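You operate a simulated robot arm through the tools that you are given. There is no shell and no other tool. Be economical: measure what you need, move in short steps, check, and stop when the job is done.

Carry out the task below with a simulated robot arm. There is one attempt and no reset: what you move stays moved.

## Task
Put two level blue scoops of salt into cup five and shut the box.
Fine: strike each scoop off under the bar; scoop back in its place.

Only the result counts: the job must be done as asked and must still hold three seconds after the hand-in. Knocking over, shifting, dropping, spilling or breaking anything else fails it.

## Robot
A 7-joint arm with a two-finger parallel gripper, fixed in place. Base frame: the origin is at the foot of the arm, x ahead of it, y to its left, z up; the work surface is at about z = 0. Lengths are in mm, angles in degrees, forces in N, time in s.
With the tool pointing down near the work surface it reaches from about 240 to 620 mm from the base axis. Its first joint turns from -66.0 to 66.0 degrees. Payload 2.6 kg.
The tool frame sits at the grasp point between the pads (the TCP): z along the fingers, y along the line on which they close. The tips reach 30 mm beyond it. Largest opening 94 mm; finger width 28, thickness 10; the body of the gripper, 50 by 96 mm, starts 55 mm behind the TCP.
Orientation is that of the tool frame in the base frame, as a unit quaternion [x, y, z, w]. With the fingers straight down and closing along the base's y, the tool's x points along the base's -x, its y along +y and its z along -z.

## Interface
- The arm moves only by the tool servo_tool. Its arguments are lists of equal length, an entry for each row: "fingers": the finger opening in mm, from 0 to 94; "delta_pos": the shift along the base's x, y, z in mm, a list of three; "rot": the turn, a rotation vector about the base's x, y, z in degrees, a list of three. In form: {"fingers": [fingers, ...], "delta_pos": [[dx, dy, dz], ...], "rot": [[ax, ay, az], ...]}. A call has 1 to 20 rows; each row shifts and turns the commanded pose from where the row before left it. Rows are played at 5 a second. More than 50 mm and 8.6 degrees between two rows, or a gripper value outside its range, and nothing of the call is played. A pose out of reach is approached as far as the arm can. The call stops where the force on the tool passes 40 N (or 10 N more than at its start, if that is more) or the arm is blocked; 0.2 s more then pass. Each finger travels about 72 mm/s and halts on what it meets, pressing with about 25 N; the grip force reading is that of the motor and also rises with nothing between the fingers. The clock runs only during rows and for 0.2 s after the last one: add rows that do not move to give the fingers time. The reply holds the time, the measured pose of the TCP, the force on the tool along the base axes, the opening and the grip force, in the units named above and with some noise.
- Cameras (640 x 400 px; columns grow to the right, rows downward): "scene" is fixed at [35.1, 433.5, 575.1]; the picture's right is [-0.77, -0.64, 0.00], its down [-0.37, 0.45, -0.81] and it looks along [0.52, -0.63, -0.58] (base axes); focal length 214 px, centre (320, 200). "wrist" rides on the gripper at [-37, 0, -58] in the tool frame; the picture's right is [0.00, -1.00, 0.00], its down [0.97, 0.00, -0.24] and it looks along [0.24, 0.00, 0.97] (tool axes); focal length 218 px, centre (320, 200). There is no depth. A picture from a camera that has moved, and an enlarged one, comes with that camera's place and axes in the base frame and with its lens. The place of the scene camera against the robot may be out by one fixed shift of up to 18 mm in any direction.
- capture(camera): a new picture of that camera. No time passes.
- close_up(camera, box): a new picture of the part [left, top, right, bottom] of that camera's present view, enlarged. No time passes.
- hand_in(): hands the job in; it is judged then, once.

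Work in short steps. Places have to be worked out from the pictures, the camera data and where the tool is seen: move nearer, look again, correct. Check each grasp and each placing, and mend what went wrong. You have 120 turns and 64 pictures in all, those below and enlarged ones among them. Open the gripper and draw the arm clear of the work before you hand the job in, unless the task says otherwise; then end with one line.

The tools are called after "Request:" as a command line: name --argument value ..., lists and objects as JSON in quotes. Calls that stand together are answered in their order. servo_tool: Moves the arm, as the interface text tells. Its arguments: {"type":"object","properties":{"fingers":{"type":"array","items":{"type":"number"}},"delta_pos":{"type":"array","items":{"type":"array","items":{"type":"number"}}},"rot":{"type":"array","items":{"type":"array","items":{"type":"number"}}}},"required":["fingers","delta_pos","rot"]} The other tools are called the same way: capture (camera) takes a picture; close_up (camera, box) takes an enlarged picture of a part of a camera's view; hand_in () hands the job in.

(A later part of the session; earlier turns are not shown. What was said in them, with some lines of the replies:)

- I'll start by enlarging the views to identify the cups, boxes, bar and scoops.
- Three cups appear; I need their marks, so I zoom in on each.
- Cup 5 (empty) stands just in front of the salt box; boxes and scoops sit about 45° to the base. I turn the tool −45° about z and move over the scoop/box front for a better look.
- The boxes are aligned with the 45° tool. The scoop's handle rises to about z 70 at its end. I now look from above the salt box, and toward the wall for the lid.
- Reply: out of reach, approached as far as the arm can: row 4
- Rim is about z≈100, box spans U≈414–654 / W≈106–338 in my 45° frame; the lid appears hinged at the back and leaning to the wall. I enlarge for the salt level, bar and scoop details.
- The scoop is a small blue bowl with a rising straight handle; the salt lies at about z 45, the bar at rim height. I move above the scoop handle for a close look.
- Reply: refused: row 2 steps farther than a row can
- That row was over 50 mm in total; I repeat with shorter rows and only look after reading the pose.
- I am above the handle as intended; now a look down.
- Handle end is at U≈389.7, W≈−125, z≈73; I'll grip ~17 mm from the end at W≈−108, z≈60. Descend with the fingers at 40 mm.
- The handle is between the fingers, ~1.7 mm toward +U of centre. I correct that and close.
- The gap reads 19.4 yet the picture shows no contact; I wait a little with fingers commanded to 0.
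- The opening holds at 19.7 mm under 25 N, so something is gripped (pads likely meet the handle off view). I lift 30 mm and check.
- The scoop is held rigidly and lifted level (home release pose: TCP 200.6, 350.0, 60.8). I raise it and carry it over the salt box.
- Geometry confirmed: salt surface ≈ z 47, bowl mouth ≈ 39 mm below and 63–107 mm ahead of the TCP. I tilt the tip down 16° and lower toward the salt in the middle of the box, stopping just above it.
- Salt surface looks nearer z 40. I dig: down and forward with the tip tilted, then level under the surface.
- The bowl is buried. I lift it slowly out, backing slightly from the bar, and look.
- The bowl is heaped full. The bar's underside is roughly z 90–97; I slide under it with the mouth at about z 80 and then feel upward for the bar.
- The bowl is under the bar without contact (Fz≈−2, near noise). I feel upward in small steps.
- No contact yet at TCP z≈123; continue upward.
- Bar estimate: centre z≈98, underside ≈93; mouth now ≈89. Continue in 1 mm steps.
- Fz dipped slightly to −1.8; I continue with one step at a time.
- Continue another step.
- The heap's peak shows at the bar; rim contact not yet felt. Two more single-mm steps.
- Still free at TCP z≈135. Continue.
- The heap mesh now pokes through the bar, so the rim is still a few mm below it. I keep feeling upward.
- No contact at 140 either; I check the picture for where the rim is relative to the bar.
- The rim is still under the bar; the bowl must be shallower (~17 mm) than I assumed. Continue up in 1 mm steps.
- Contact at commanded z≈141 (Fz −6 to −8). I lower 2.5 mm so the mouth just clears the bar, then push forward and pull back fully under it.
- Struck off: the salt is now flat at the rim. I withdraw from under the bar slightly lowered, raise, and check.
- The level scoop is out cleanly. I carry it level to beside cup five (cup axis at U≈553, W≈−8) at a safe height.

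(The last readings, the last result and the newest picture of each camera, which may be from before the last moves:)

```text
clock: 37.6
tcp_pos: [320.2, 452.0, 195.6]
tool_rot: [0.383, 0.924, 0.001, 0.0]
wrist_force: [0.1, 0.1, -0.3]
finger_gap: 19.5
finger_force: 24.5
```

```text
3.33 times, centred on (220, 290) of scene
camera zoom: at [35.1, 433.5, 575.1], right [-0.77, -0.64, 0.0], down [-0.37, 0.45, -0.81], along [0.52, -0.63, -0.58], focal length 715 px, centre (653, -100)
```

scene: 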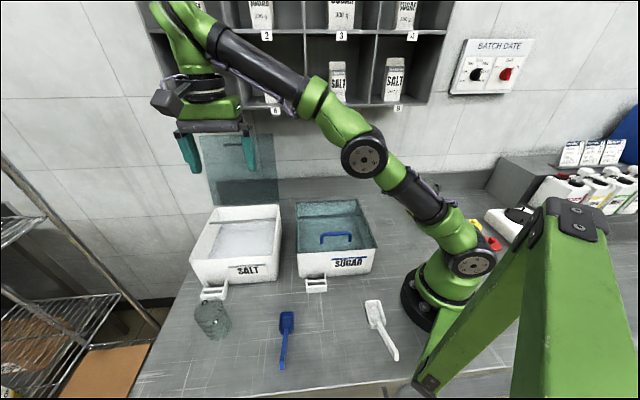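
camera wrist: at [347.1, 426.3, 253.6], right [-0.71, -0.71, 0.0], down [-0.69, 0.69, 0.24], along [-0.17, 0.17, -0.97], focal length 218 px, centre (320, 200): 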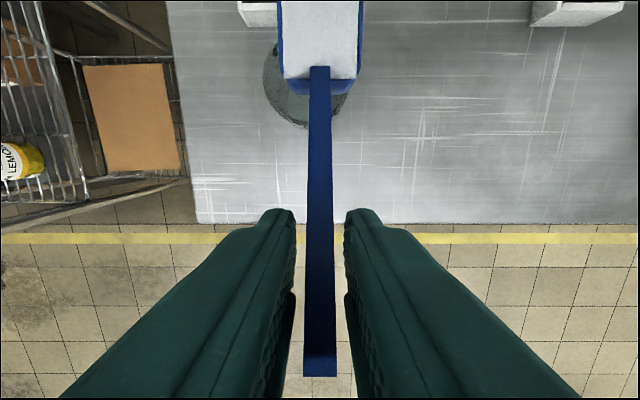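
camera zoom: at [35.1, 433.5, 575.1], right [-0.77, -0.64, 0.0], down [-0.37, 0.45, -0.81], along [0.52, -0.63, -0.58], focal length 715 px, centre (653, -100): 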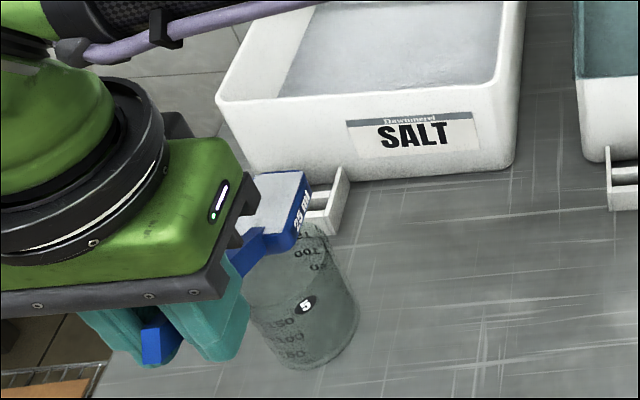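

Cup five's axis refines to U≈555.5, W≈−10. I move the bowl over it and roll about the scoop's axis so the lip stays over the cup centre, first to 32°.

Request:
servo_tool --fingers '[0, 0, 0, 0, 0, 0]' --delta_pos '[[8.5, 11.3, -15], [0, 0, -8], [0, 0, -7], [-4.5, -4.5, -4], [-4.5, -4.5, -4], [0, 0, 0]]' --rot '[[0, 0, 0], [5.657, -5.657, 0], [5.657, -5.657, 0], [5.657, -5.657, 0], [5.657, -5.657, 0], [0, 0, 0]]'

Request:
close_up --camera "scene" --box '[170, 230, 270, 350]'

```text
clock: 39.0
tcp_pos: [318.6, 454.1, 159.7]
tool_rot: [0.369, 0.887, 0.257, 0.106]
wrist_force: [-0.1, 0.7, -0.9]
finger_gap: 19.2
finger_force: 24.5
```

```text
3.33 times, centred on (220, 290) of scene
camera zoom: at [35.1, 433.5, 575.1], right [-0.77, -0.64, 0.0], down [-0.37, 0.45, -0.81], along [0.52, -0.63, -0.58], focal length 715 px, centre (653, -100)
```

zoom: 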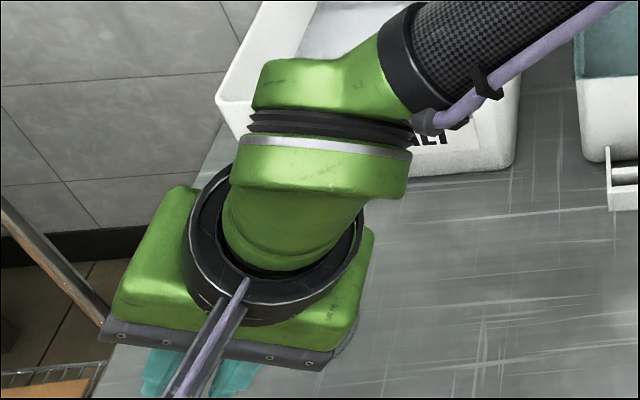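

Now the arm hides it from the scene camera; I continue to 64° along the same schedule and look with the wrist camera.

Request:
servo_tool --fingers '[0, 0, 0, 0, 0]' --delta_pos '[[-4.2, -4.2, -5], [-4.2, -4.2, -4], [-3.6, -3.6, -5], [-3.6, -3.6, -5], [0, 0, 0]]' --rot '[[5.657, -5.657, 0], [5.657, -5.657, 0], [5.657, -5.657, 0], [5.657, -5.657, 0], [0, 0, 0]]'

Request:
capture --camera "wrist"

```text
clock: 40.2
tcp_pos: [334.8, 459.4, 191.6]
tool_rot: [0.348, 0.833, 0.395, 0.172]
wrist_force: [0.4, 0.1, -0.7]
finger_gap: 19.5
finger_force: 24.8
out of reach, approached as far as the arm can: row 2, 3, 4
```

```text
23 pictures are left
camera wrist: at [328.2, 403.2, 228.2], right [-0.44, -0.44, -0.78], down [-0.81, 0.56, 0.14], along [0.38, 0.69, -0.61], focal length 218 px, centre (320, 200)
```

wrist: 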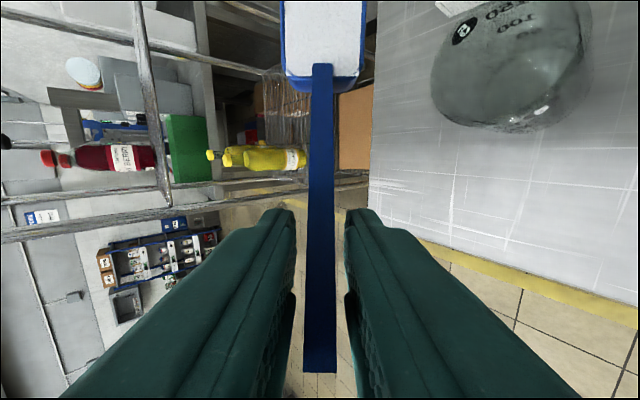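

At 51° the arm hits a limit; the salt is still in the scoop and nothing spilled. Rolling outward is infeasible, so I'll return level and instead pour tip-down. First roll back part-way and read where the commanded pose is.

Request:
servo_tool --fingers '[0, 0, 0]' --delta_pos '[[0, 0, 5], [0, 0, 0], [0, 0, 0]]' --rot '[[-5.657, 5.657, 0], [-5.657, 5.657, 0], [0, 0, 0]]'

```text
clock: 41.0
tcp_pos: [336.6, 459.6, 194.6]
tool_rot: [0.368, 0.88, 0.275, 0.122]
wrist_force: [-0.1, -0.4, -0.7]
finger_gap: 19.4
finger_force: 25.1
out of reach, approached as far as the arm can: row 1
```

Commands continue from the reached pose (tilt now 35°). I roll back to level.

Request:
servo_tool --fingers '[0, 0, 0, 0, 0, 0]' --delta_pos '[[0, 0, 3], [0, 0, 3], [0, 0, 0], [0, 0, 0], [0, 0, 0], [0, 0, 0]]' --rot '[[-5.657, 5.657, 0], [-5.657, 5.657, 0], [-5.657, 5.657, 0], [-5.657, 5.657, 0], [-2, 2, 0], [0, 0, 0]]'

Request:
capture --camera "wrist"

```text
clock: 42.4
tcp_pos: [336.6, 460.1, 200.0]
tool_rot: [0.381, 0.925, -0.001, 0.007]
wrist_force: [0.1, 0.5, 0.1]
finger_gap: 19.6
finger_force: 25.2
```

```text
22 pictures are left
camera wrist: at [362.1, 434.7, 258.8], right [-0.71, -0.71, 0.0], down [-0.69, 0.69, 0.22], along [-0.16, 0.16, -0.97], focal length 218 px, centre (320, 200)
```

wrist: 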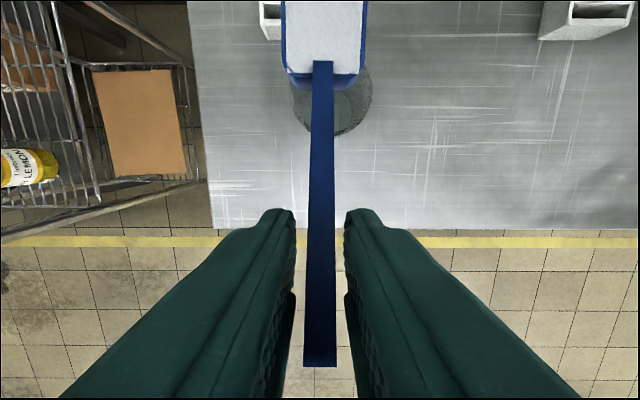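

The salt is still level in the scoop. I yaw −45° so the scoop points along −y (arm then leans toward its base when tipping), staying at height.

Request:
servo_tool --fingers '[0, 0, 0, 0, 0, 0, 0]' --delta_pos '[[0, 0, 5], [0, 0, 5], [0, 0, 5], [0, 0, 5], [0, 0, 0], [0, 0, 0], [0, 0, 0]]' --rot '[[0, 0, -7.5], [0, 0, -7.5], [0, 0, -7.5], [0, 0, -7.5], [0, 0, -7.5], [0, 0, -7.5], [0, 0, 0]]'

```text
clock: 44.0
tcp_pos: [336.3, 459.1, 220.9]
tool_rot: [0.708, 0.706, -0.004, 0.006]
wrist_force: [0.3, -0.1, -0.4]
finger_gap: 19.6
finger_force: 25.1
```

Yaw reached. Now pitch tip-down to 40° while shifting to x≈385, y≈455; lip will sit over the cup.

Request:
servo_tool --fingers '[0, 0, 0, 0, 0, 0]' --delta_pos '[[10, 0, 0], [10, 0, 0], [10, 0, 0], [10, -2, 0], [9, -2, 0], [0, 0, 0]]' --rot '[[8, 0, 0], [8, 0, 0], [8, 0, 0], [8, 0, 0], [8, 0, 0], [0, 0, 0]]'

Request:
capture --camera "wrist"

Request:
close_up --camera "scene" --box '[170, 210, 290, 350]'

```text
clock: 45.4
tcp_pos: [385.4, 456.3, 220.5]
tool_rot: [0.667, 0.665, 0.239, -0.236]
wrist_force: [-0.6, 0.1, -0.4]
finger_gap: 19.4
finger_force: 24.9
```

```text
21 pictures are left
camera wrist: at [385.9, 390.9, 242.1], right [-1.0, 0.0, 0.0], down [0.0, 0.6, 0.8], along [0.0, 0.8, -0.6], focal length 218 px, centre (320, 200)
```

wrist: 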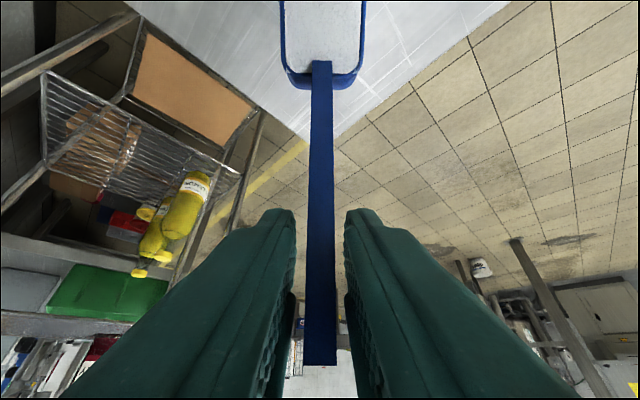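

```text
2.86 times, centred on (230, 280) of scene
camera zoom: at [35.1, 433.5, 575.1], right [-0.77, -0.64, 0.0], down [-0.37, 0.45, -0.81], along [0.52, -0.63, -0.58], focal length 613 px, centre (577, -29)
```

zoom: 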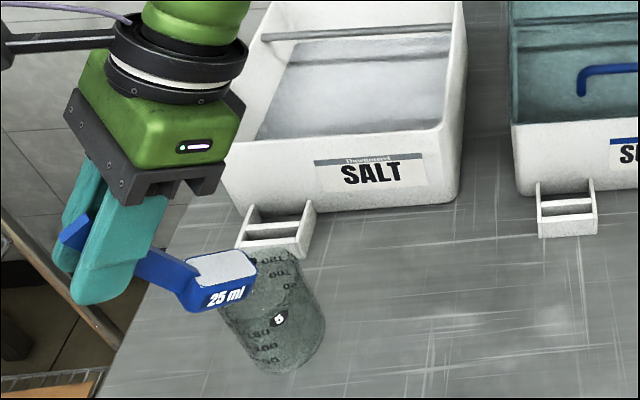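

Clear view: the lip sits over cup five's mouth, salt still in. Continue tipping to 64° with y following so the lip stays over the centre.

Request:
servo_tool --fingers '[0, 0, 0, 0]' --delta_pos '[[0, -16, 0], [0, -16, 0], [0, -16, 0], [0, 0, 0]]' --rot '[[8, 0, 0], [8, 0, 0], [8, 0, 0], [0, 0, 0]]'

Request:
close_up --camera "scene" --box '[170, 210, 290, 350]'

```text
clock: 46.4
tcp_pos: [383.3, 408.3, 221.5]
tool_rot: [0.603, 0.602, 0.372, -0.369]
wrist_force: [0.2, 0.6, -1.5]
finger_gap: 19.5
finger_force: 25.0
```

```text
2.86 times, centred on (230, 280) of scene
camera zoom: at [35.1, 433.5, 575.1], right [-0.77, -0.64, 0.0], down [-0.37, 0.45, -0.81], along [0.52, -0.63, -0.58], focal length 613 px, centre (577, -29)
```

zoom: 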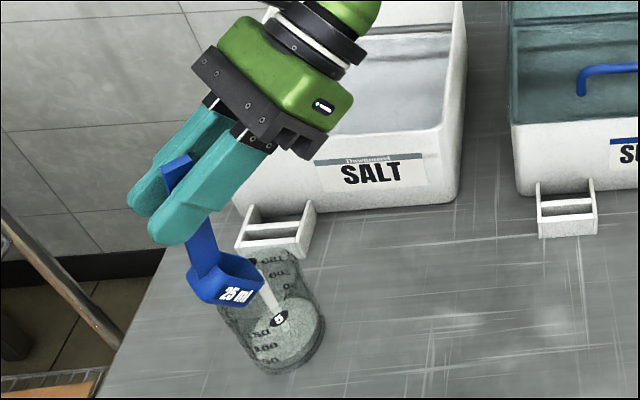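

Salt is pouring into the cup. I tip further to ~90° and hold to empty it.

Request:
servo_tool --fingers '[0, 0, 0, 0, 0, 0, 0, 0, 0]' --delta_pos '[[0, -14, 0], [0, -14, 0], [0, -14, 0], [0, 0, 0], [0, 0, 0], [0, 0, 0], [0, 0, 0], [0, 0, 0], [0, 0, 0]]' --rot '[[8, 0, 0], [8, 0, 0], [8, 0, 0], [0, 0, 0], [0, 0, 0], [0, 0, 0], [0, 0, 0], [0, 0, 0], [0, 0, 0]]'

Request:
close_up --camera "scene" --box '[180, 240, 260, 340]'

Request:
capture --camera "wrist"

```text
clock: 48.4
tcp_pos: [385.7, 366.9, 220.6]
tool_rot: [0.513, 0.512, 0.488, -0.486]
wrist_force: [0.3, 0.0, -0.9]
finger_gap: 19.7
finger_force: 25.0
```

```text
4.00 times, centred on (220, 290) of scene
camera zoom: at [35.1, 433.5, 575.1], right [-0.77, -0.64, 0.0], down [-0.37, 0.45, -0.81], along [0.52, -0.63, -0.58], focal length 858 px, centre (720, -160)
```

zoom: 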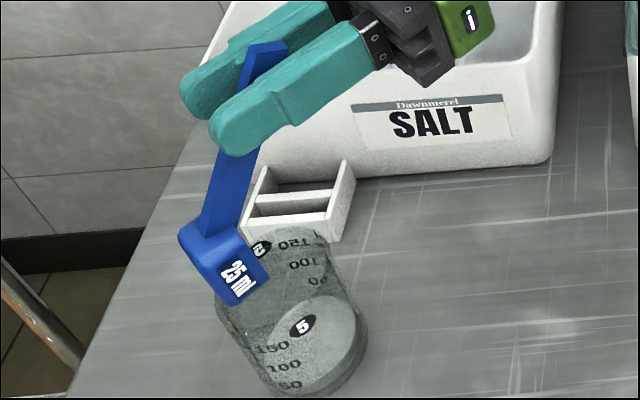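

```text
17 pictures are left
camera wrist: at [385.1, 306.9, 186.8], right [-1.0, 0.0, 0.0], down [0.0, -0.19, 0.98], along [0.0, 0.98, 0.19], focal length 218 px, centre (320, 200)
```

wrist: 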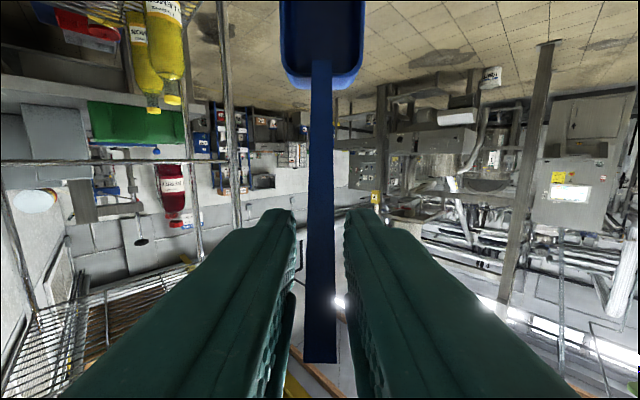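

Scoop is empty, salt is in cup five, table clean. I reverse the tipping and yaw.

Request:
servo_tool --fingers '[0, 0, 0, 0, 0, 0, 0, 0, 0, 0, 0, 0, 0, 0, 0, 0, 0, 0]' --delta_pos '[[0, 14, 0], [0, 14, 0], [0, 14, 0], [0, 16, 0], [0, 16, 0], [0, 16, 0], [-9, 2, 0], [-10, 2, 0], [-10, 0, 0], [-10, 0, 0], [-10, 0, 0], [0, 0, 0], [0, 0, 0], [0, 0, 0], [0, 0, 0], [0, 0, 0], [0, 0, 0], [0, 0, 0]]' --rot '[[-8, 0, 0], [-8, 0, 0], [-8, 0, 0], [-8, 0, 0], [-8, 0, 0], [-8, 0, 0], [-8, 0, 0], [-8, 0, 0], [-8, 0, 0], [-8, 0, 0], [-8, 0, 0], [0, 0, 7.5], [0, 0, 7.5], [0, 0, 7.5], [0, 0, 7.5], [0, 0, 7.5], [0, 0, 7.5], [0, 0, 0]]'

```text
clock: 52.2
tcp_pos: [337.9, 459.3, 221.0]
tool_rot: [0.382, 0.924, -0.002, 0.007]
wrist_force: [0.2, 0.4, -0.8]
finger_gap: 19.4
finger_force: 25.3
```

Back over the start; I trim the 0.8° residual tilt and carry the empty scoop back over the salt box.

Request:
servo_tool --fingers '[0, 0, 0, 0, 0, 0, 0, 0, 0, 0]' --delta_pos '[[13.3, -21.7, 0], [13.3, -21.7, 0], [13.3, -21.7, 0], [13.3, -21.7, 0], [13.3, -21.7, 0], [13.3, -21.7, 0], [13.3, -21.7, 0], [13.3, -21.7, 0], [12.9, -21.8, -24], [0, 0, 0]]' --rot '[[0.55, 0.6, 0], [0, 0, 0], [0, 0, 0], [0, 0, 0], [0, 0, 0], [0, 0, 0], [0, 0, 0], [0, 0, 0], [0, 0, 0], [0, 0, 0]]'

```text
clock: 54.4
tcp_pos: [455.2, 265.2, 196.8]
tool_rot: [0.383, 0.924, 0.002, 0.001]
wrist_force: [-0.2, -0.2, -0.6]
finger_gap: 19.5
finger_force: 24.8
```

In place. I repeat the same dig: tilt, lower, push forward, level under the surface, then lift clear.

Request:
servo_tool --fingers '[0, 0, 0, 0, 0, 0, 0, 0, 0, 0, 0, 0, 0, 0, 0]' --delta_pos '[[1.5, -1.5, -20], [0, 0, -20], [0, 0, -27], [0, 0, -16], [2, -2, -16], [3, -3, 0], [1.5, -1.5, -7], [1, -1, -7], [0, 0, -7], [0, 0, 0], [0, 0, 10], [0, 0, 10], [-2, 2, 10], [-2, 2, 5], [0, 0, 0]]' --rot '[[5.657, 5.657, 0], [5.657, 5.657, 0], [0, 0, 0], [0, 0, 0], [0, 0, 0], [0, 0, 0], [-3.77, -3.77, 0], [-3.77, -3.77, 0], [-3.77, -3.77, 0], [0, 0, 0], [0, 0, 0], [0, 0, 0], [0, 0, 0], [0, 0, 0], [0, 0, 0]]'

Request:
capture --camera "wrist"

```text
clock: 57.6
tcp_pos: [461.2, 258.2, 111.5]
tool_rot: [0.383, 0.924, 0.002, 0.001]
wrist_force: [0.5, 0.4, -0.9]
finger_gap: 19.6
finger_force: 24.7
```

```text
16 pictures are left
camera wrist: at [487.8, 233.0, 170.0], right [-0.71, -0.71, 0.0], down [-0.69, 0.69, 0.24], along [-0.17, 0.17, -0.97], focal length 218 px, centre (320, 200)
```

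wrist: 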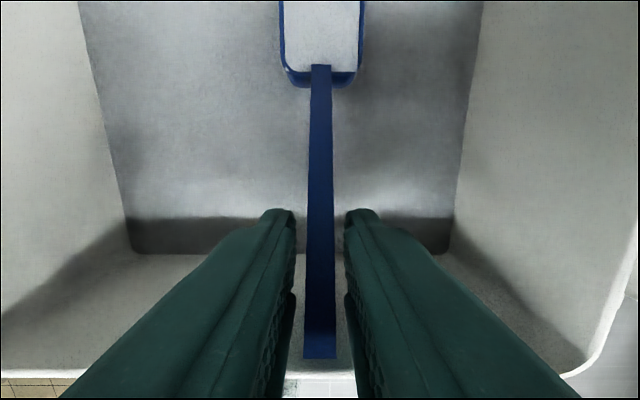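

The handle end appears shifted in the hand (row 378→358), so the scoop slipped slightly. I enlarge the bowl region to compare with the earlier strike picture.

Request:
close_up --camera "wrist" --box '[240, 0, 400, 100]'

Request:
close_up --camera "scene" --box '[210, 195, 290, 255]'

```text
4.00 times, centred on (320, 50) of wrist
camera zoom: at [487.8, 233.0, 170.0], right [-0.71, -0.71, 0.0], down [-0.69, 0.69, 0.24], along [-0.17, 0.17, -0.97], focal length 873 px, centre (320, 800)
```

zoom: 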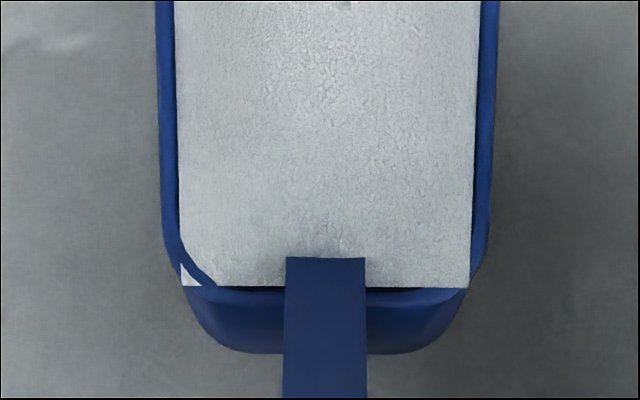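

```text
6.67 times, centred on (250, 225) of scene
camera zoom: at [35.1, 433.5, 575.1], right [-0.77, -0.64, 0.0], down [-0.37, 0.45, -0.81], along [0.52, -0.63, -0.58], focal length 1430 px, centre (787, 33)
```

zoom: 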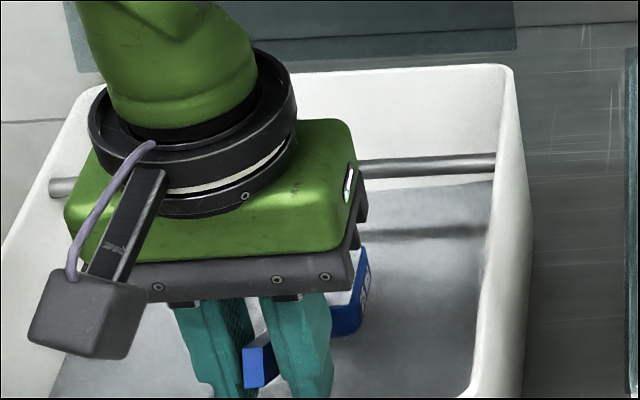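

It has slid ~5 mm along the handle and drooped ~1.5°, heaped full. I trim the pitch by −1.5°, slide under the bar as before and rise to just short of the expected contact height.

Request:
servo_tool --fingers '[0, 0, 0, 0, 0, 0, 0, 0, 0, 0, 0, 0]' --delta_pos '[[0, 0, 3], [6, -6, 0], [6, -6, 0], [6, -6, 0], [6, -6, 0], [0, 0, 5], [0, 0, 5], [0, 0, 5], [0, 0, 5], [0, 0, 3], [0, 0, 2], [0, 0, 0]]' --rot '[[-1.06, -1.06, 0], [0, 0, 0], [0, 0, 0], [0, 0, 0], [0, 0, 0], [0, 0, 0], [0, 0, 0], [0, 0, 0], [0, 0, 0], [0, 0, 0], [0, 0, 0], [0, 0, 0]]'

Request:
close_up --camera "wrist" --box '[240, 0, 400, 100]'

```text
clock: 60.2
tcp_pos: [485.3, 236.2, 139.9]
tool_rot: [0.382, 0.924, -0.003, 0.014]
wrist_force: [0.0, -0.3, -1.3]
finger_gap: 19.5
finger_force: 25.1
```

```text
4.00 times, centred on (320, 50) of wrist
camera zoom: at [510.2, 210.6, 199.2], right [-0.71, -0.71, 0.0], down [-0.69, 0.69, 0.21], along [-0.15, 0.15, -0.98], focal length 873 px, centre (320, 800)
```

zoom: 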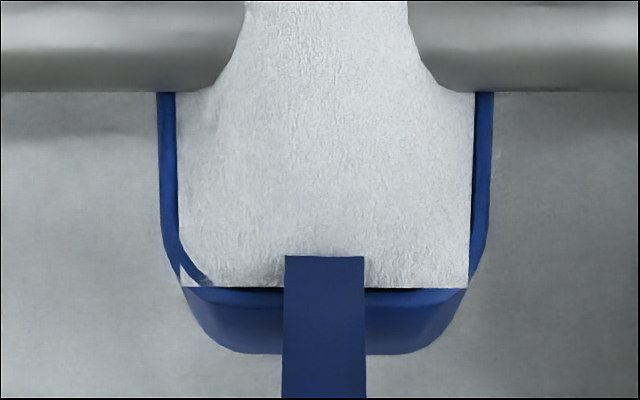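

Close to contact, as in the first strike. Now 1 mm steps.

Request:
servo_tool --fingers '[0, 0, 0]' --delta_pos '[[0, 0, 1], [0, 0, 0], [0, 0, 0]]' --rot '[[0, 0, 0], [0, 0, 0], [0, 0, 0]]'

Request:
servo_tool --fingers '[0, 0, 0]' --delta_pos '[[0, 0, 1], [0, 0, 0], [0, 0, 0]]' --rot '[[0, 0, 0], [0, 0, 0], [0, 0, 0]]'

```text
clock: 61.0
tcp_pos: [484.9, 235.6, 140.4]
tool_rot: [0.383, 0.924, -0.004, 0.013]
wrist_force: [-0.8, -0.1, -1.0]
finger_gap: 19.5
finger_force: 25.0
```

```text
clock: 61.8
tcp_pos: [484.7, 236.3, 141.3]
tool_rot: [0.382, 0.924, -0.004, 0.013]
wrist_force: [-0.5, -0.3, -4.8]
finger_gap: 19.4
finger_force: 24.9
```

Contact felt (−4.8 N). Lower 1 mm and slide forward under the bar, then look.

Request:
servo_tool --fingers '[0, 0, 0, 0, 0, 0]' --delta_pos '[[0, 0, -1], [2.5, -2.5, 0], [2.5, -2.5, 0], [2.5, -2.5, 0], [0, 0, 0], [0, 0, 0]]' --rot '[[0, 0, 0], [0, 0, 0], [0, 0, 0], [0, 0, 0], [0, 0, 0], [0, 0, 0]]'

Request:
close_up --camera "wrist" --box '[240, 0, 400, 100]'

```text
clock: 63.2
tcp_pos: [493.8, 228.0, 140.6]
tool_rot: [0.383, 0.924, -0.004, 0.013]
wrist_force: [-0.8, -1.0, 0.1]
finger_gap: 19.3
finger_force: 25.1
```

```text
4.00 times, centred on (320, 50) of wrist
camera zoom: at [518.3, 202.8, 199.7], right [-0.71, -0.71, 0.0], down [-0.69, 0.69, 0.21], along [-0.15, 0.15, -0.98], focal length 873 px, centre (320, 800)
```

zoom: 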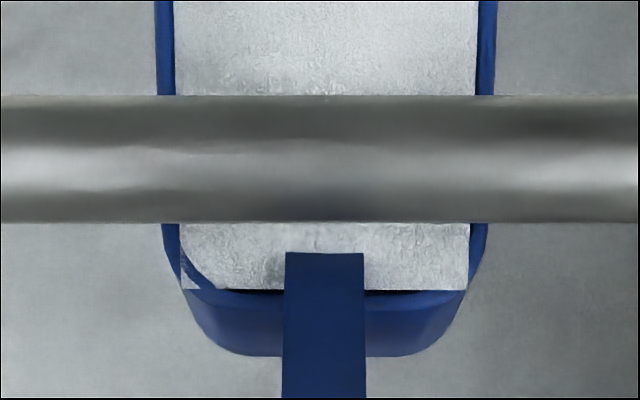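

Struck level. Withdraw, raise and carry to the pre-pour position by the cup.

Request:
servo_tool --fingers '[0, 0, 0, 0, 0, 0, 0, 0, 0, 0, 0, 0, 0, 0, 0, 0, 0, 0, 0]' --delta_pos '[[-3.5, 3.5, -1.5], [-7, 7, -2], [-8, 8, 0], [-8, 8, 0], [-8, 8, 0], [0, 0, 15], [0, 0, 20], [0, 0, 20], [0, 0, 25], [-9, 14, 2], [-14, 22, 2], [-14, 23, 2], [-14, 23, 0], [-14, 23, 0], [-14, 23, 0], [-14, 23, 0], [-14, 23, 0], [-16, 23, 0], [0, 0, 0]]' --rot '[[0, 0, 0], [0, 0, 0], [0, 0, 0], [0, 0, 0], [0, 0, 0], [0, 0, 0], [0, 0, 0], [0, 0, 0], [0, 0, 0], [0, 0, 0], [0, 0, 0], [0, 0, 0], [0, 0, 0], [0, 0, 0], [0, 0, 0], [0, 0, 0], [0, 0, 0], [0, 0, 0], [0, 0, 0]]'

Request:
servo_tool --fingers '[0, 0, 0, 0, 0, 0, 0]' --delta_pos '[[0, 0, 0], [0, 0, 0], [0, 0, 0], [0, 0, 0], [0, 0, 0], [0, 0, 0], [0, 0, 0]]' --rot '[[0, 0, -7.5], [0, 0, -7.5], [0, 0, -7.5], [0, 0, -7.5], [0, 0, -7.5], [0, 0, -7.5], [0, 0, 0]]'

```text
clock: 67.2
tcp_pos: [333.9, 459.9, 223.0]
tool_rot: [0.382, 0.924, -0.004, 0.013]
wrist_force: [-0.2, -0.8, -0.9]
finger_gap: 19.6
finger_force: 25.0
```

```text
clock: 68.8
tcp_pos: [334.2, 460.2, 223.2]
tool_rot: [0.707, 0.707, -0.008, 0.011]
wrist_force: [-0.2, 0.1, -0.1]
finger_gap: 19.5
finger_force: 24.9
```

Yawed. Now pitch 40° and shift over the cup, then look.

Request:
servo_tool --fingers '[0, 0, 0, 0, 0, 0]' --delta_pos '[[10, 0, 2], [10, 0, 1], [10, -1, 0], [11, -2, 0], [10, -2, 0], [0, 0, 0]]' --rot '[[8, 0, 0], [8, 0, 0], [8, 0, 0], [8, 0, 0], [8, 0, 0], [0, 0, 0]]'

Request:
close_up --camera "scene" --box '[170, 210, 290, 350]'

```text
clock: 70.2
tcp_pos: [385.3, 453.5, 226.2]
tool_rot: [0.668, 0.667, 0.235, -0.232]
wrist_force: [0.6, 0.2, -0.8]
finger_gap: 19.7
finger_force: 25.0
```

```text
2.86 times, centred on (230, 280) of scene
camera zoom: at [35.1, 433.5, 575.1], right [-0.77, -0.64, 0.0], down [-0.37, 0.45, -0.81], along [0.52, -0.63, -0.58], focal length 613 px, centre (577, -29)
```

zoom: 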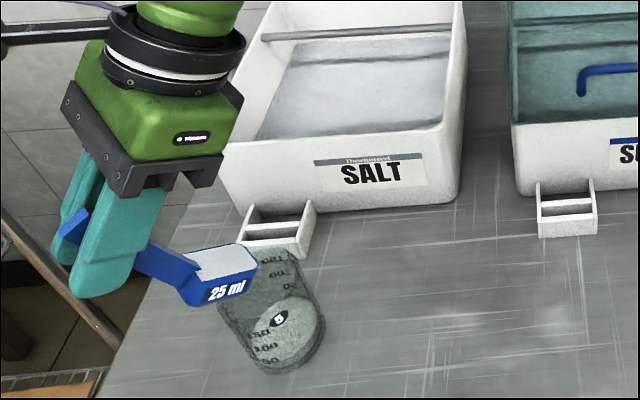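

The same geometry as before, full and level. I pour with the same schedule, holding at the end.

Request:
servo_tool --fingers '[0, 0, 0, 0, 0, 0, 0, 0, 0, 0, 0, 0, 0, 0]' --delta_pos '[[0, -15, 0], [0, -15, 0], [0, -16, 0], [0, 0, 0], [0, 0, 0], [0, -14, 0], [0, -14, 0], [0, -14, 0], [0, 0, 0], [0, 0, 0], [0, 0, 0], [0, 0, 0], [0, 0, 0], [0, 0, 0]]' --rot '[[8, 0, 0], [8, 0, 0], [8, 0, 0], [0, 0, 0], [0, 0, 0], [8, 0, 0], [8, 0, 0], [8, 0, 0], [0, 0, 0], [0, 0, 0], [0, 0, 0], [0, 0, 0], [0, 0, 0], [0, 0, 0]]'

Request:
close_up --camera "scene" --box '[180, 240, 260, 340]'

```text
clock: 73.2
tcp_pos: [385.8, 366.0, 226.9]
tool_rot: [0.516, 0.515, 0.485, -0.483]
wrist_force: [0.3, 0.2, -0.3]
finger_gap: 19.5
finger_force: 24.9
```

```text
4.00 times, centred on (220, 290) of scene
camera zoom: at [35.1, 433.5, 575.1], right [-0.77, -0.64, 0.0], down [-0.37, 0.45, -0.81], along [0.52, -0.63, -0.58], focal length 858 px, centre (720, -160)
```

zoom: 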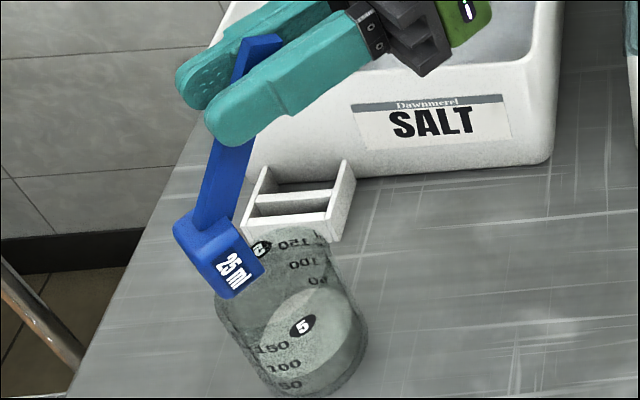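

Both scoops are in cup five, nothing spilled. I reverse the tipping and yaw.

Request:
servo_tool --fingers '[0, 0, 0, 0, 0, 0, 0, 0, 0, 0, 0, 0, 0, 0, 0, 0, 0, 0]' --delta_pos '[[0, 14, 0], [0, 14, 0], [0, 14, 0], [0, 16, 0], [0, 15, 0], [0, 15, 0], [-10, 2, 0], [-11, 2, 0], [-10, 1, 0], [-10, 0, 0], [-10, 0, 0], [0, 0, 0], [0, 0, 0], [0, 0, 0], [0, 0, 0], [0, 0, 0], [0, 0, 0], [0, 0, 0]]' --rot '[[-8, 0, 0], [-8, 0, 0], [-8, 0, 0], [-8, 0, 0], [-8, 0, 0], [-8, 0, 0], [-8, 0, 0], [-8, 0, 0], [-8, 0, 0], [-8, 0, 0], [-8, 0, 0], [0, 0, 7.5], [0, 0, 7.5], [0, 0, 7.5], [0, 0, 7.5], [0, 0, 7.5], [0, 0, 7.5], [0, 0, 0]]'

Request:
servo_tool --fingers '[0, 0, 0, 0, 0, 0, 0]' --delta_pos '[[-27, -21, 0], [-27, -22, 0], [-27, -22, 0], [-27, -22, -10], [-28, -20.4, -20], [0, 0, -40], [0, 0, 0]]' --rot '[[0, 0, 0], [0, 0, 0], [0, 0, 0], [0, 0, 0], [0, 0, 0], [0, 0, 0], [0, 0, 0]]'

Request:
capture --camera "wrist"

```text
clock: 77.0
tcp_pos: [334.8, 458.5, 227.0]
tool_rot: [0.381, 0.925, -0.004, 0.014]
wrist_force: [0.0, 0.9, -0.6]
finger_gap: 19.6
finger_force: 25.2
```

```text
clock: 78.6
tcp_pos: [197.8, 349.9, 157.3]
tool_rot: [0.382, 0.924, -0.004, 0.014]
wrist_force: [0.2, 0.4, -1.3]
finger_gap: 19.5
finger_force: 25.2
```

```text
9 pictures are left
camera wrist: at [223.2, 326.2, 216.3], right [-0.71, -0.71, 0.0], down [-0.69, 0.69, 0.21], along [-0.15, 0.15, -0.98], focal length 218 px, centre (320, 200)
```

wrist: 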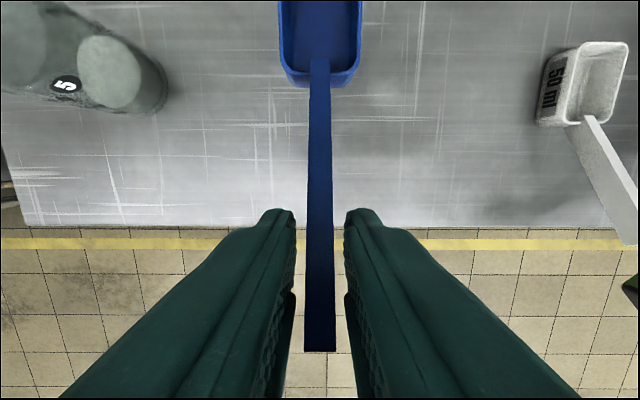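

The handle slid ~2 mm more; I correct for it (W −3.5, U +2) and lower to just above the table at the home spot.

Request:
servo_tool --fingers '[0, 0, 0, 0, 0]' --delta_pos '[[-1, 3.9, -30], [0, 0, -30], [0, 0, -20], [0, 0, -7], [0, 0, 0]]' --rot '[[0, 0, 0], [0, 0, 0], [0, 0, 0], [0, 0, 0], [0, 0, 0]]'

Request:
servo_tool --fingers '[0, 0, 0]' --delta_pos '[[0, 0, -2], [0, 0, 0], [0, 0, 0]]' --rot '[[0, 0, 0], [0, 0, 0], [0, 0, 0]]'

Request:
servo_tool --fingers '[0, 0, 0]' --delta_pos '[[0, 0, -1.5], [0, 0, 0], [0, 0, 0]]' --rot '[[0, 0, 0], [0, 0, 0], [0, 0, 0]]'

```text
clock: 79.8
tcp_pos: [197.3, 355.5, 70.4]
tool_rot: [0.382, 0.924, -0.005, 0.013]
wrist_force: [-0.2, -0.4, -0.2]
finger_gap: 19.5
finger_force: 24.9
```

```text
clock: 80.6
tcp_pos: [197.6, 356.0, 68.2]
tool_rot: [0.383, 0.924, -0.004, 0.014]
wrist_force: [0.7, 0.0, -1.5]
finger_gap: 19.5
finger_force: 24.7
```

```text
clock: 81.4
tcp_pos: [200.0, 355.2, 66.3]
tool_rot: [0.383, 0.924, -0.004, 0.013]
wrist_force: [0.5, 0.0, 0.0]
finger_gap: 19.6
finger_force: 25.1
```

Shift U −1.5 mm and keep feeling down.

Request:
servo_tool --fingers '[0, 0, 0]' --delta_pos '[[-1, -1, -1], [0, 0, 0], [0, 0, 0]]' --rot '[[0, 0, 0], [0, 0, 0], [0, 0, 0]]'

Request:
servo_tool --fingers '[0, 0, 0]' --delta_pos '[[0, 0, -1], [0, 0, 0], [0, 0, 0]]' --rot '[[0, 0, 0], [0, 0, 0], [0, 0, 0]]'

Request:
capture --camera "wrist"

```text
clock: 82.2
tcp_pos: [197.5, 354.7, 65.4]
tool_rot: [0.382, 0.924, -0.003, 0.014]
wrist_force: [0.6, 0.9, -1.1]
finger_gap: 19.5
finger_force: 24.7
```

```text
clock: 83.0
tcp_pos: [197.1, 356.0, 64.1]
tool_rot: [0.382, 0.924, -0.003, 0.014]
wrist_force: [0.2, 0.2, 9.2]
finger_gap: 19.6
finger_force: 24.7
```

```text
8 pictures are left
camera wrist: at [222.9, 330.4, 123.4], right [-0.71, -0.71, -0.01], down [-0.69, 0.69, 0.21], along [-0.15, 0.15, -0.98], focal length 218 px, centre (320, 200)
```

wrist: 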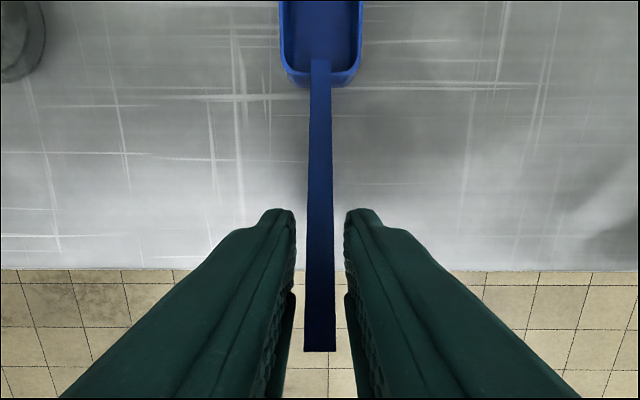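

Contact with the table; relative to the table scratches the bowl sits exactly where it was (within ~1 mm). I ease off and open.

Request:
servo_tool --fingers '[0, 24, 30, 40, 40, 40, 50, 60, 60]' --delta_pos '[[0, 0, 0.7], [0, 0, 0], [0, 0, 0], [0, 0, 0], [0, 0, 20], [0, 0, 40], [0, 0, 45], [0, 0, 45], [0, 0, 0]]' --rot '[[0, 0, 0], [0, 0, 0], [0, 0, 0], [0, 0, 0], [0, 0, 0], [0, 0, 0], [0, 0, 0], [0, 0, 0], [0, 0, 0]]'

Request:
capture --camera "wrist"

```text
clock: 85.0
tcp_pos: [198.8, 354.2, 212.7]
tool_rot: [0.381, 0.924, -0.004, 0.013]
wrist_force: [0.8, -0.4, 0.2]
finger_gap: 60.1
finger_force: 0.0
```

```text
7 pictures are left
camera wrist: at [224.2, 329.7, 272.1], right [-0.71, -0.71, 0.0], down [-0.69, 0.69, 0.21], along [-0.15, 0.15, -0.98], focal length 218 px, centre (320, 200)
```

wrist: 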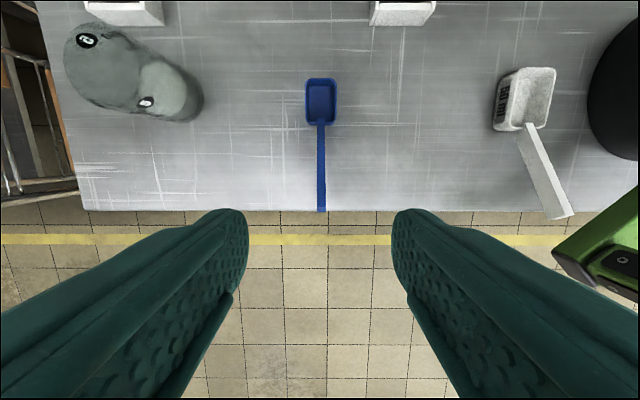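

The scoop is back in its place (within ~2 mm). Next the lid: hinged at the box's back rim, leaning back ~19° under the shelf. I plan to straddle the lid's right edge with horizontal fingers pointing along +U and swing it forward. First raise, and turn the tool +90° while moving over the sugar-box area.

Request:
servo_tool --fingers '[60, 60, 80, 94, 94, 94, 94, 94, 94, 94, 94, 94, 94, 94, 94]' --delta_pos '[[0, 0, 45], [0, 0, 45], [16.8, -24.5, 5], [16.8, -24.5, 5], [16.8, -24.5, 0], [16.8, -24.5, 0], [16.8, -24.5, 0], [16.8, -24.5, 0], [16.8, -24.5, 0], [16.8, -24.5, 0], [16.8, -24.5, 0], [16.8, -24.5, 0], [16.8, -24.5, 0], [16.8, -24.5, 0], [0, 0, 0]]' --rot '[[1.06, 1.06, 0], [0, 0, 0], [0, 0, 7.5], [0, 0, 7.5], [0, 0, 7.5], [0, 0, 7.5], [0, 0, 7.5], [0, 0, 7.5], [0, 0, 7.5], [0, 0, 7.5], [0, 0, 7.5], [0, 0, 7.5], [0, 0, 7.5], [0, 0, 7.5], [0, 0, 0]]'

```text
clock: 88.2
tcp_pos: [397.7, 60.6, 314.5]
tool_rot: [-0.383, 0.924, 0.002, 0.0]
wrist_force: [-0.2, -0.5, -0.1]
finger_gap: 93.9
finger_force: 0.0
```

Orientation as wanted (closing along W). Now roll the tool 70° about W so the fingers point along +U.

Request:
servo_tool --fingers '[94, 94, 94, 94, 94, 94, 94, 94, 94, 94]' --delta_pos '[[6.1, -3.6, -2.7], [6.1, -3.6, -2.7], [6.1, -3.6, -2.7], [6.1, -3.6, -2.7], [6.1, -3.6, -2.7], [6.1, -3.6, -2.7], [6.1, -3.6, -2.7], [6.1, -3.6, -2.7], [6.1, -3.6, -2.7], [0, 0, 0]]' --rot '[[5.515, -5.515, 0], [5.515, -5.515, 0], [5.515, -5.515, 0], [5.515, -5.515, 0], [5.515, -5.515, 0], [5.515, -5.515, 0], [5.515, -5.515, 0], [5.515, -5.515, 0], [5.515, -5.515, 0], [0, 0, 0]]'

Request:
capture --camera "wrist"

```text
clock: 90.4
tcp_pos: [454.3, 27.5, 290.9]
tool_rot: [-0.313, 0.755, 0.221, 0.532]
wrist_force: [0.0, -0.6, 0.5]
finger_gap: 93.8
finger_force: 0.1
```

```text
6 pictures are left
camera wrist: at [424.2, -1.2, 344.8], right [0.71, -0.71, 0.0], down [-0.39, -0.39, -0.83], along [0.59, 0.59, -0.55], focal length 218 px, centre (320, 200)
```

wrist: 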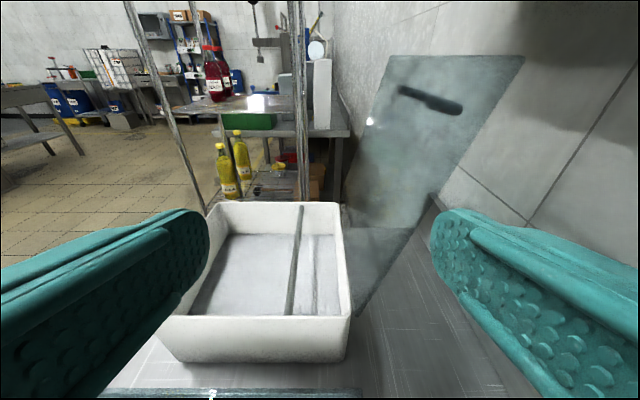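

Very clear view: lid right edge at U≈420, top at W≈395, z≈345, hinge at W≈341, z≈108 (lean ~13°). I shift to W≈375, z≈255, then advance +U so the lid's edge enters between the open fingers.

Request:
servo_tool --fingers '[94, 94, 94, 94, 94, 94, 94, 94]' --delta_pos '[[17.5, -17.5, -10], [17.5, -17.5, -12], [17, -17, -13], [0, 0, 0], [20, 20, 0], [20, 20, 0], [20, 20, 0], [0, 0, 0]]' --rot '[[0, 0, 0], [0, 0, 0], [0, 0, 0], [0, 0, 0], [0, 0, 0], [0, 0, 0], [0, 0, 0], [0, 0, 0]]'

Request:
capture --camera "wrist"

```text
clock: 92.2
tcp_pos: [563.7, 37.1, 255.9]
tool_rot: [-0.315, 0.755, 0.221, 0.531]
wrist_force: [0.4, -0.1, -0.1]
finger_gap: 93.6
finger_force: 0.1
```

```text
5 pictures are left
camera wrist: at [534.1, 7.5, 309.9], right [0.71, -0.71, 0.0], down [-0.39, -0.39, -0.83], along [0.59, 0.59, -0.55], focal length 218 px, centre (320, 200)
```

wrist: 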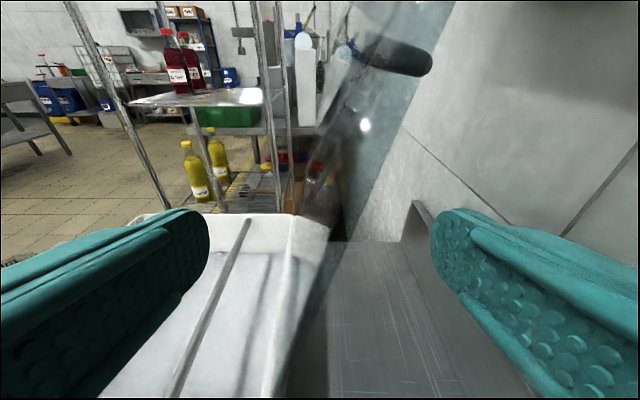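

The lid edge is centred between the fingers. I narrow the opening to 44 mm and swing the lid forward along its arc to about 63°, spinning the tool with it.

Request:
servo_tool --fingers '[70, 44, 44, 44, 44, 44, 44, 44, 44]' --delta_pos '[[0, 0, 0], [0, 0, 0], [0, 0, 0], [-12.9, 12.9, 1.5], [-14.8, 14.8, 0.4], [-14.6, 14.6, -2.6], [-14.3, 14.3, -5.4], [-13.6, 13.6, -8.1], [0, 0, 0]]' --rot '[[0, 0, 0], [0, 0, 0], [0, 0, 0], [0, 0, 0], [0, 0, 0], [-6.4, -4.2, 2.9], [-6.4, -4.2, 2.9], [-6.4, -4.2, 2.9], [0, 0, 0]]'

Request:
capture --camera "scene"

```text
clock: 94.2
tcp_pos: [494.4, 108.9, 240.4]
tool_rot: [-0.476, 0.693, 0.095, 0.533]
wrist_force: [0.1, 0.3, -0.5]
finger_gap: 44.3
finger_force: 0.3
```

```text
4 pictures are left
```

scene: 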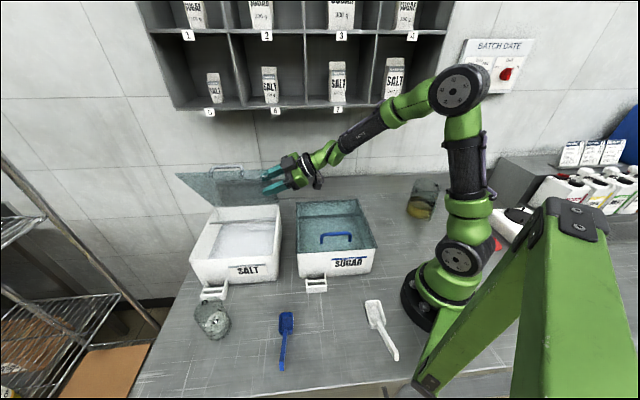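

The lid follows the gripper past vertical, with negligible force. Continue down to ~23°.

Request:
servo_tool --fingers '[44, 44, 44, 44, 44, 44]' --delta_pos '[[-12.7, 12.7, -10.8], [-11.5, 11.5, -13.2], [-10.1, 10.1, -15.3], [-8.5, 8.5, -17.1], [-6.7, 6.7, -18.7], [0, 0, 0]]' --rot '[[-6.2, -4.1, 3.4], [-6.2, -4.1, 3.4], [-6.2, -4.1, 3.6], [-6.1, -4, 3.8], [-6.1, -4, 4], [0, 0, 0]]'

Request:
close_up --camera "scene" --box '[180, 150, 340, 290]'

```text
clock: 95.2
tcp_pos: [471.1, 132.1, 154.4]
tool_rot: [-0.578, 0.675, 0.058, 0.454]
wrist_force: [-4.6, -5.8, 11.0]
finger_gap: 59.7
finger_force: 13.7
out of reach, approached as far as the arm can: row 2, 3, 4
stopped in row 5: the force on the tool passed its limit (the readings are from after the stop); the commanded pose is now the measured one
```

```text
2.86 times, centred on (260, 220) of scene
camera zoom: at [35.0, 433.5, 575.1], right [-0.77, -0.64, 0.0], down [-0.37, 0.45, -0.81], along [0.52, -0.63, -0.58], focal length 613 px, centre (491, 143)
```

zoom: 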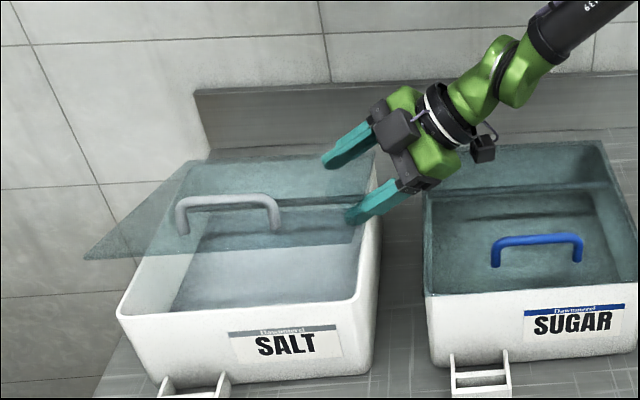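

The lid is at ~25°, lightly wedged between the fingers because the spin lagged. I open the fingers while easing up 8 mm, letting the lid rest on the lower finger.

Request:
servo_tool --fingers '[66, 74, 80, 80, 80]' --delta_pos '[[0, 0, 4], [0, 0, 4], [0, 0, 0], [0, 0, 0], [0, 0, 0]]' --rot '[[0, 0, 0], [0, 0, 0], [0, 0, 0], [0, 0, 0], [0, 0, 0]]'

```text
clock: 96.4
tcp_pos: [471.1, 133.0, 160.7]
tool_rot: [-0.579, 0.676, 0.061, 0.453]
wrist_force: [3.3, -2.2, 2.4]
finger_gap: 77.8
finger_force: 0.2
```

Forces are small now. I withdraw the fingers along their own axis so the lid drops the last bit onto the rim.

Request:
servo_tool --fingers '[80, 80, 80, 80, 80, 80, 80]' --delta_pos '[[-8.2, -9, 8.7], [-8.2, -9, 8.7], [-8.2, -9, 8.7], [-13.6, -15, 14.5], [-13.6, -15, 14.5], [0, 0, 0], [0, 0, 0]]' --rot '[[0, 0, 0], [0, 0, 0], [0, 0, 0], [0, 0, 0], [0, 0, 0], [0, 0, 0], [0, 0, 0]]'

Request:
close_up --camera "scene" --box '[160, 150, 320, 350]'

```text
clock: 98.0
tcp_pos: [418.2, 75.3, 214.7]
tool_rot: [-0.578, 0.676, 0.061, 0.453]
wrist_force: [0.3, -0.1, 0.5]
finger_gap: 80.0
finger_force: 0.0
```

```text
2.00 times, centred on (240, 250) of scene
camera zoom: at [35.1, 433.5, 575.1], right [-0.77, -0.64, 0.0], down [-0.37, 0.45, -0.81], along [0.52, -0.63, -0.58], focal length 429 px, centre (480, 100)
```

zoom: 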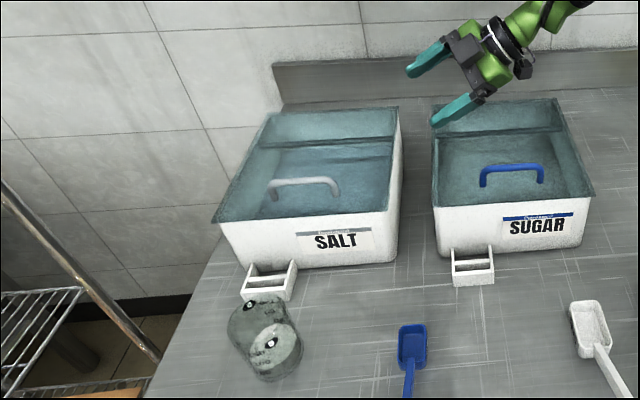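

The lid lies flat on the salt box like the sugar box's. I draw the arm up and clear, then verify once more.

Request:
servo_tool --fingers '[80, 80, 80, 80, 80, 80]' --delta_pos '[[-15, -15, 25], [-20, -10, 25], [-20, 0, 25], [-20, 0, 20], [0, 0, 0], [0, 0, 0]]' --rot '[[0, 0, 0], [0, 0, 0], [0, 0, 0], [0, 0, 0], [0, 0, 0], [0, 0, 0]]'

Request:
close_up --camera "scene" --box '[185, 180, 295, 290]'

```text
clock: 99.4
tcp_pos: [343.5, 50.1, 308.7]
tool_rot: [-0.578, 0.676, 0.061, 0.453]
wrist_force: [-0.6, 0.4, -0.3]
finger_gap: 80.3
finger_force: 0.1
```

```text
3.64 times, centred on (240, 235) of scene
camera zoom: at [35.1, 433.5, 575.1], right [-0.77, -0.64, 0.0], down [-0.37, 0.45, -0.81], along [0.52, -0.63, -0.58], focal length 780 px, centre (611, 73)
```

zoom: 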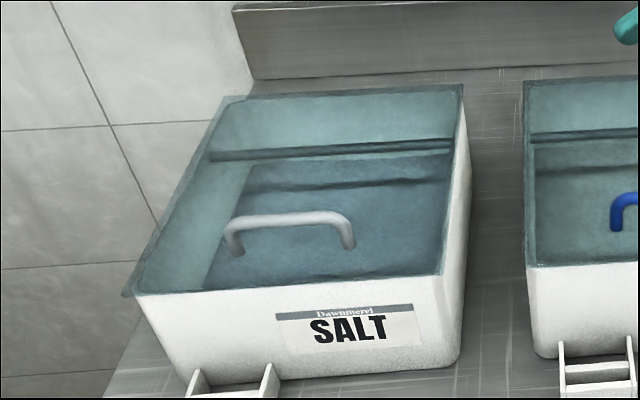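

The lid's front edge lies at/over the rim along the whole front, the cup, scoop and boxes are undisturbed, and the gripper is open and clear. I hand in.

Request:
hand_in

```text
The job is handed in.
```

I put two level blue scoops of salt into cup five, striking each off under the bar. The scoop is back within about 2–3 mm of where it lay, the salt box lid is shut, and no spilled salt or disturbed items showed in the pictures.
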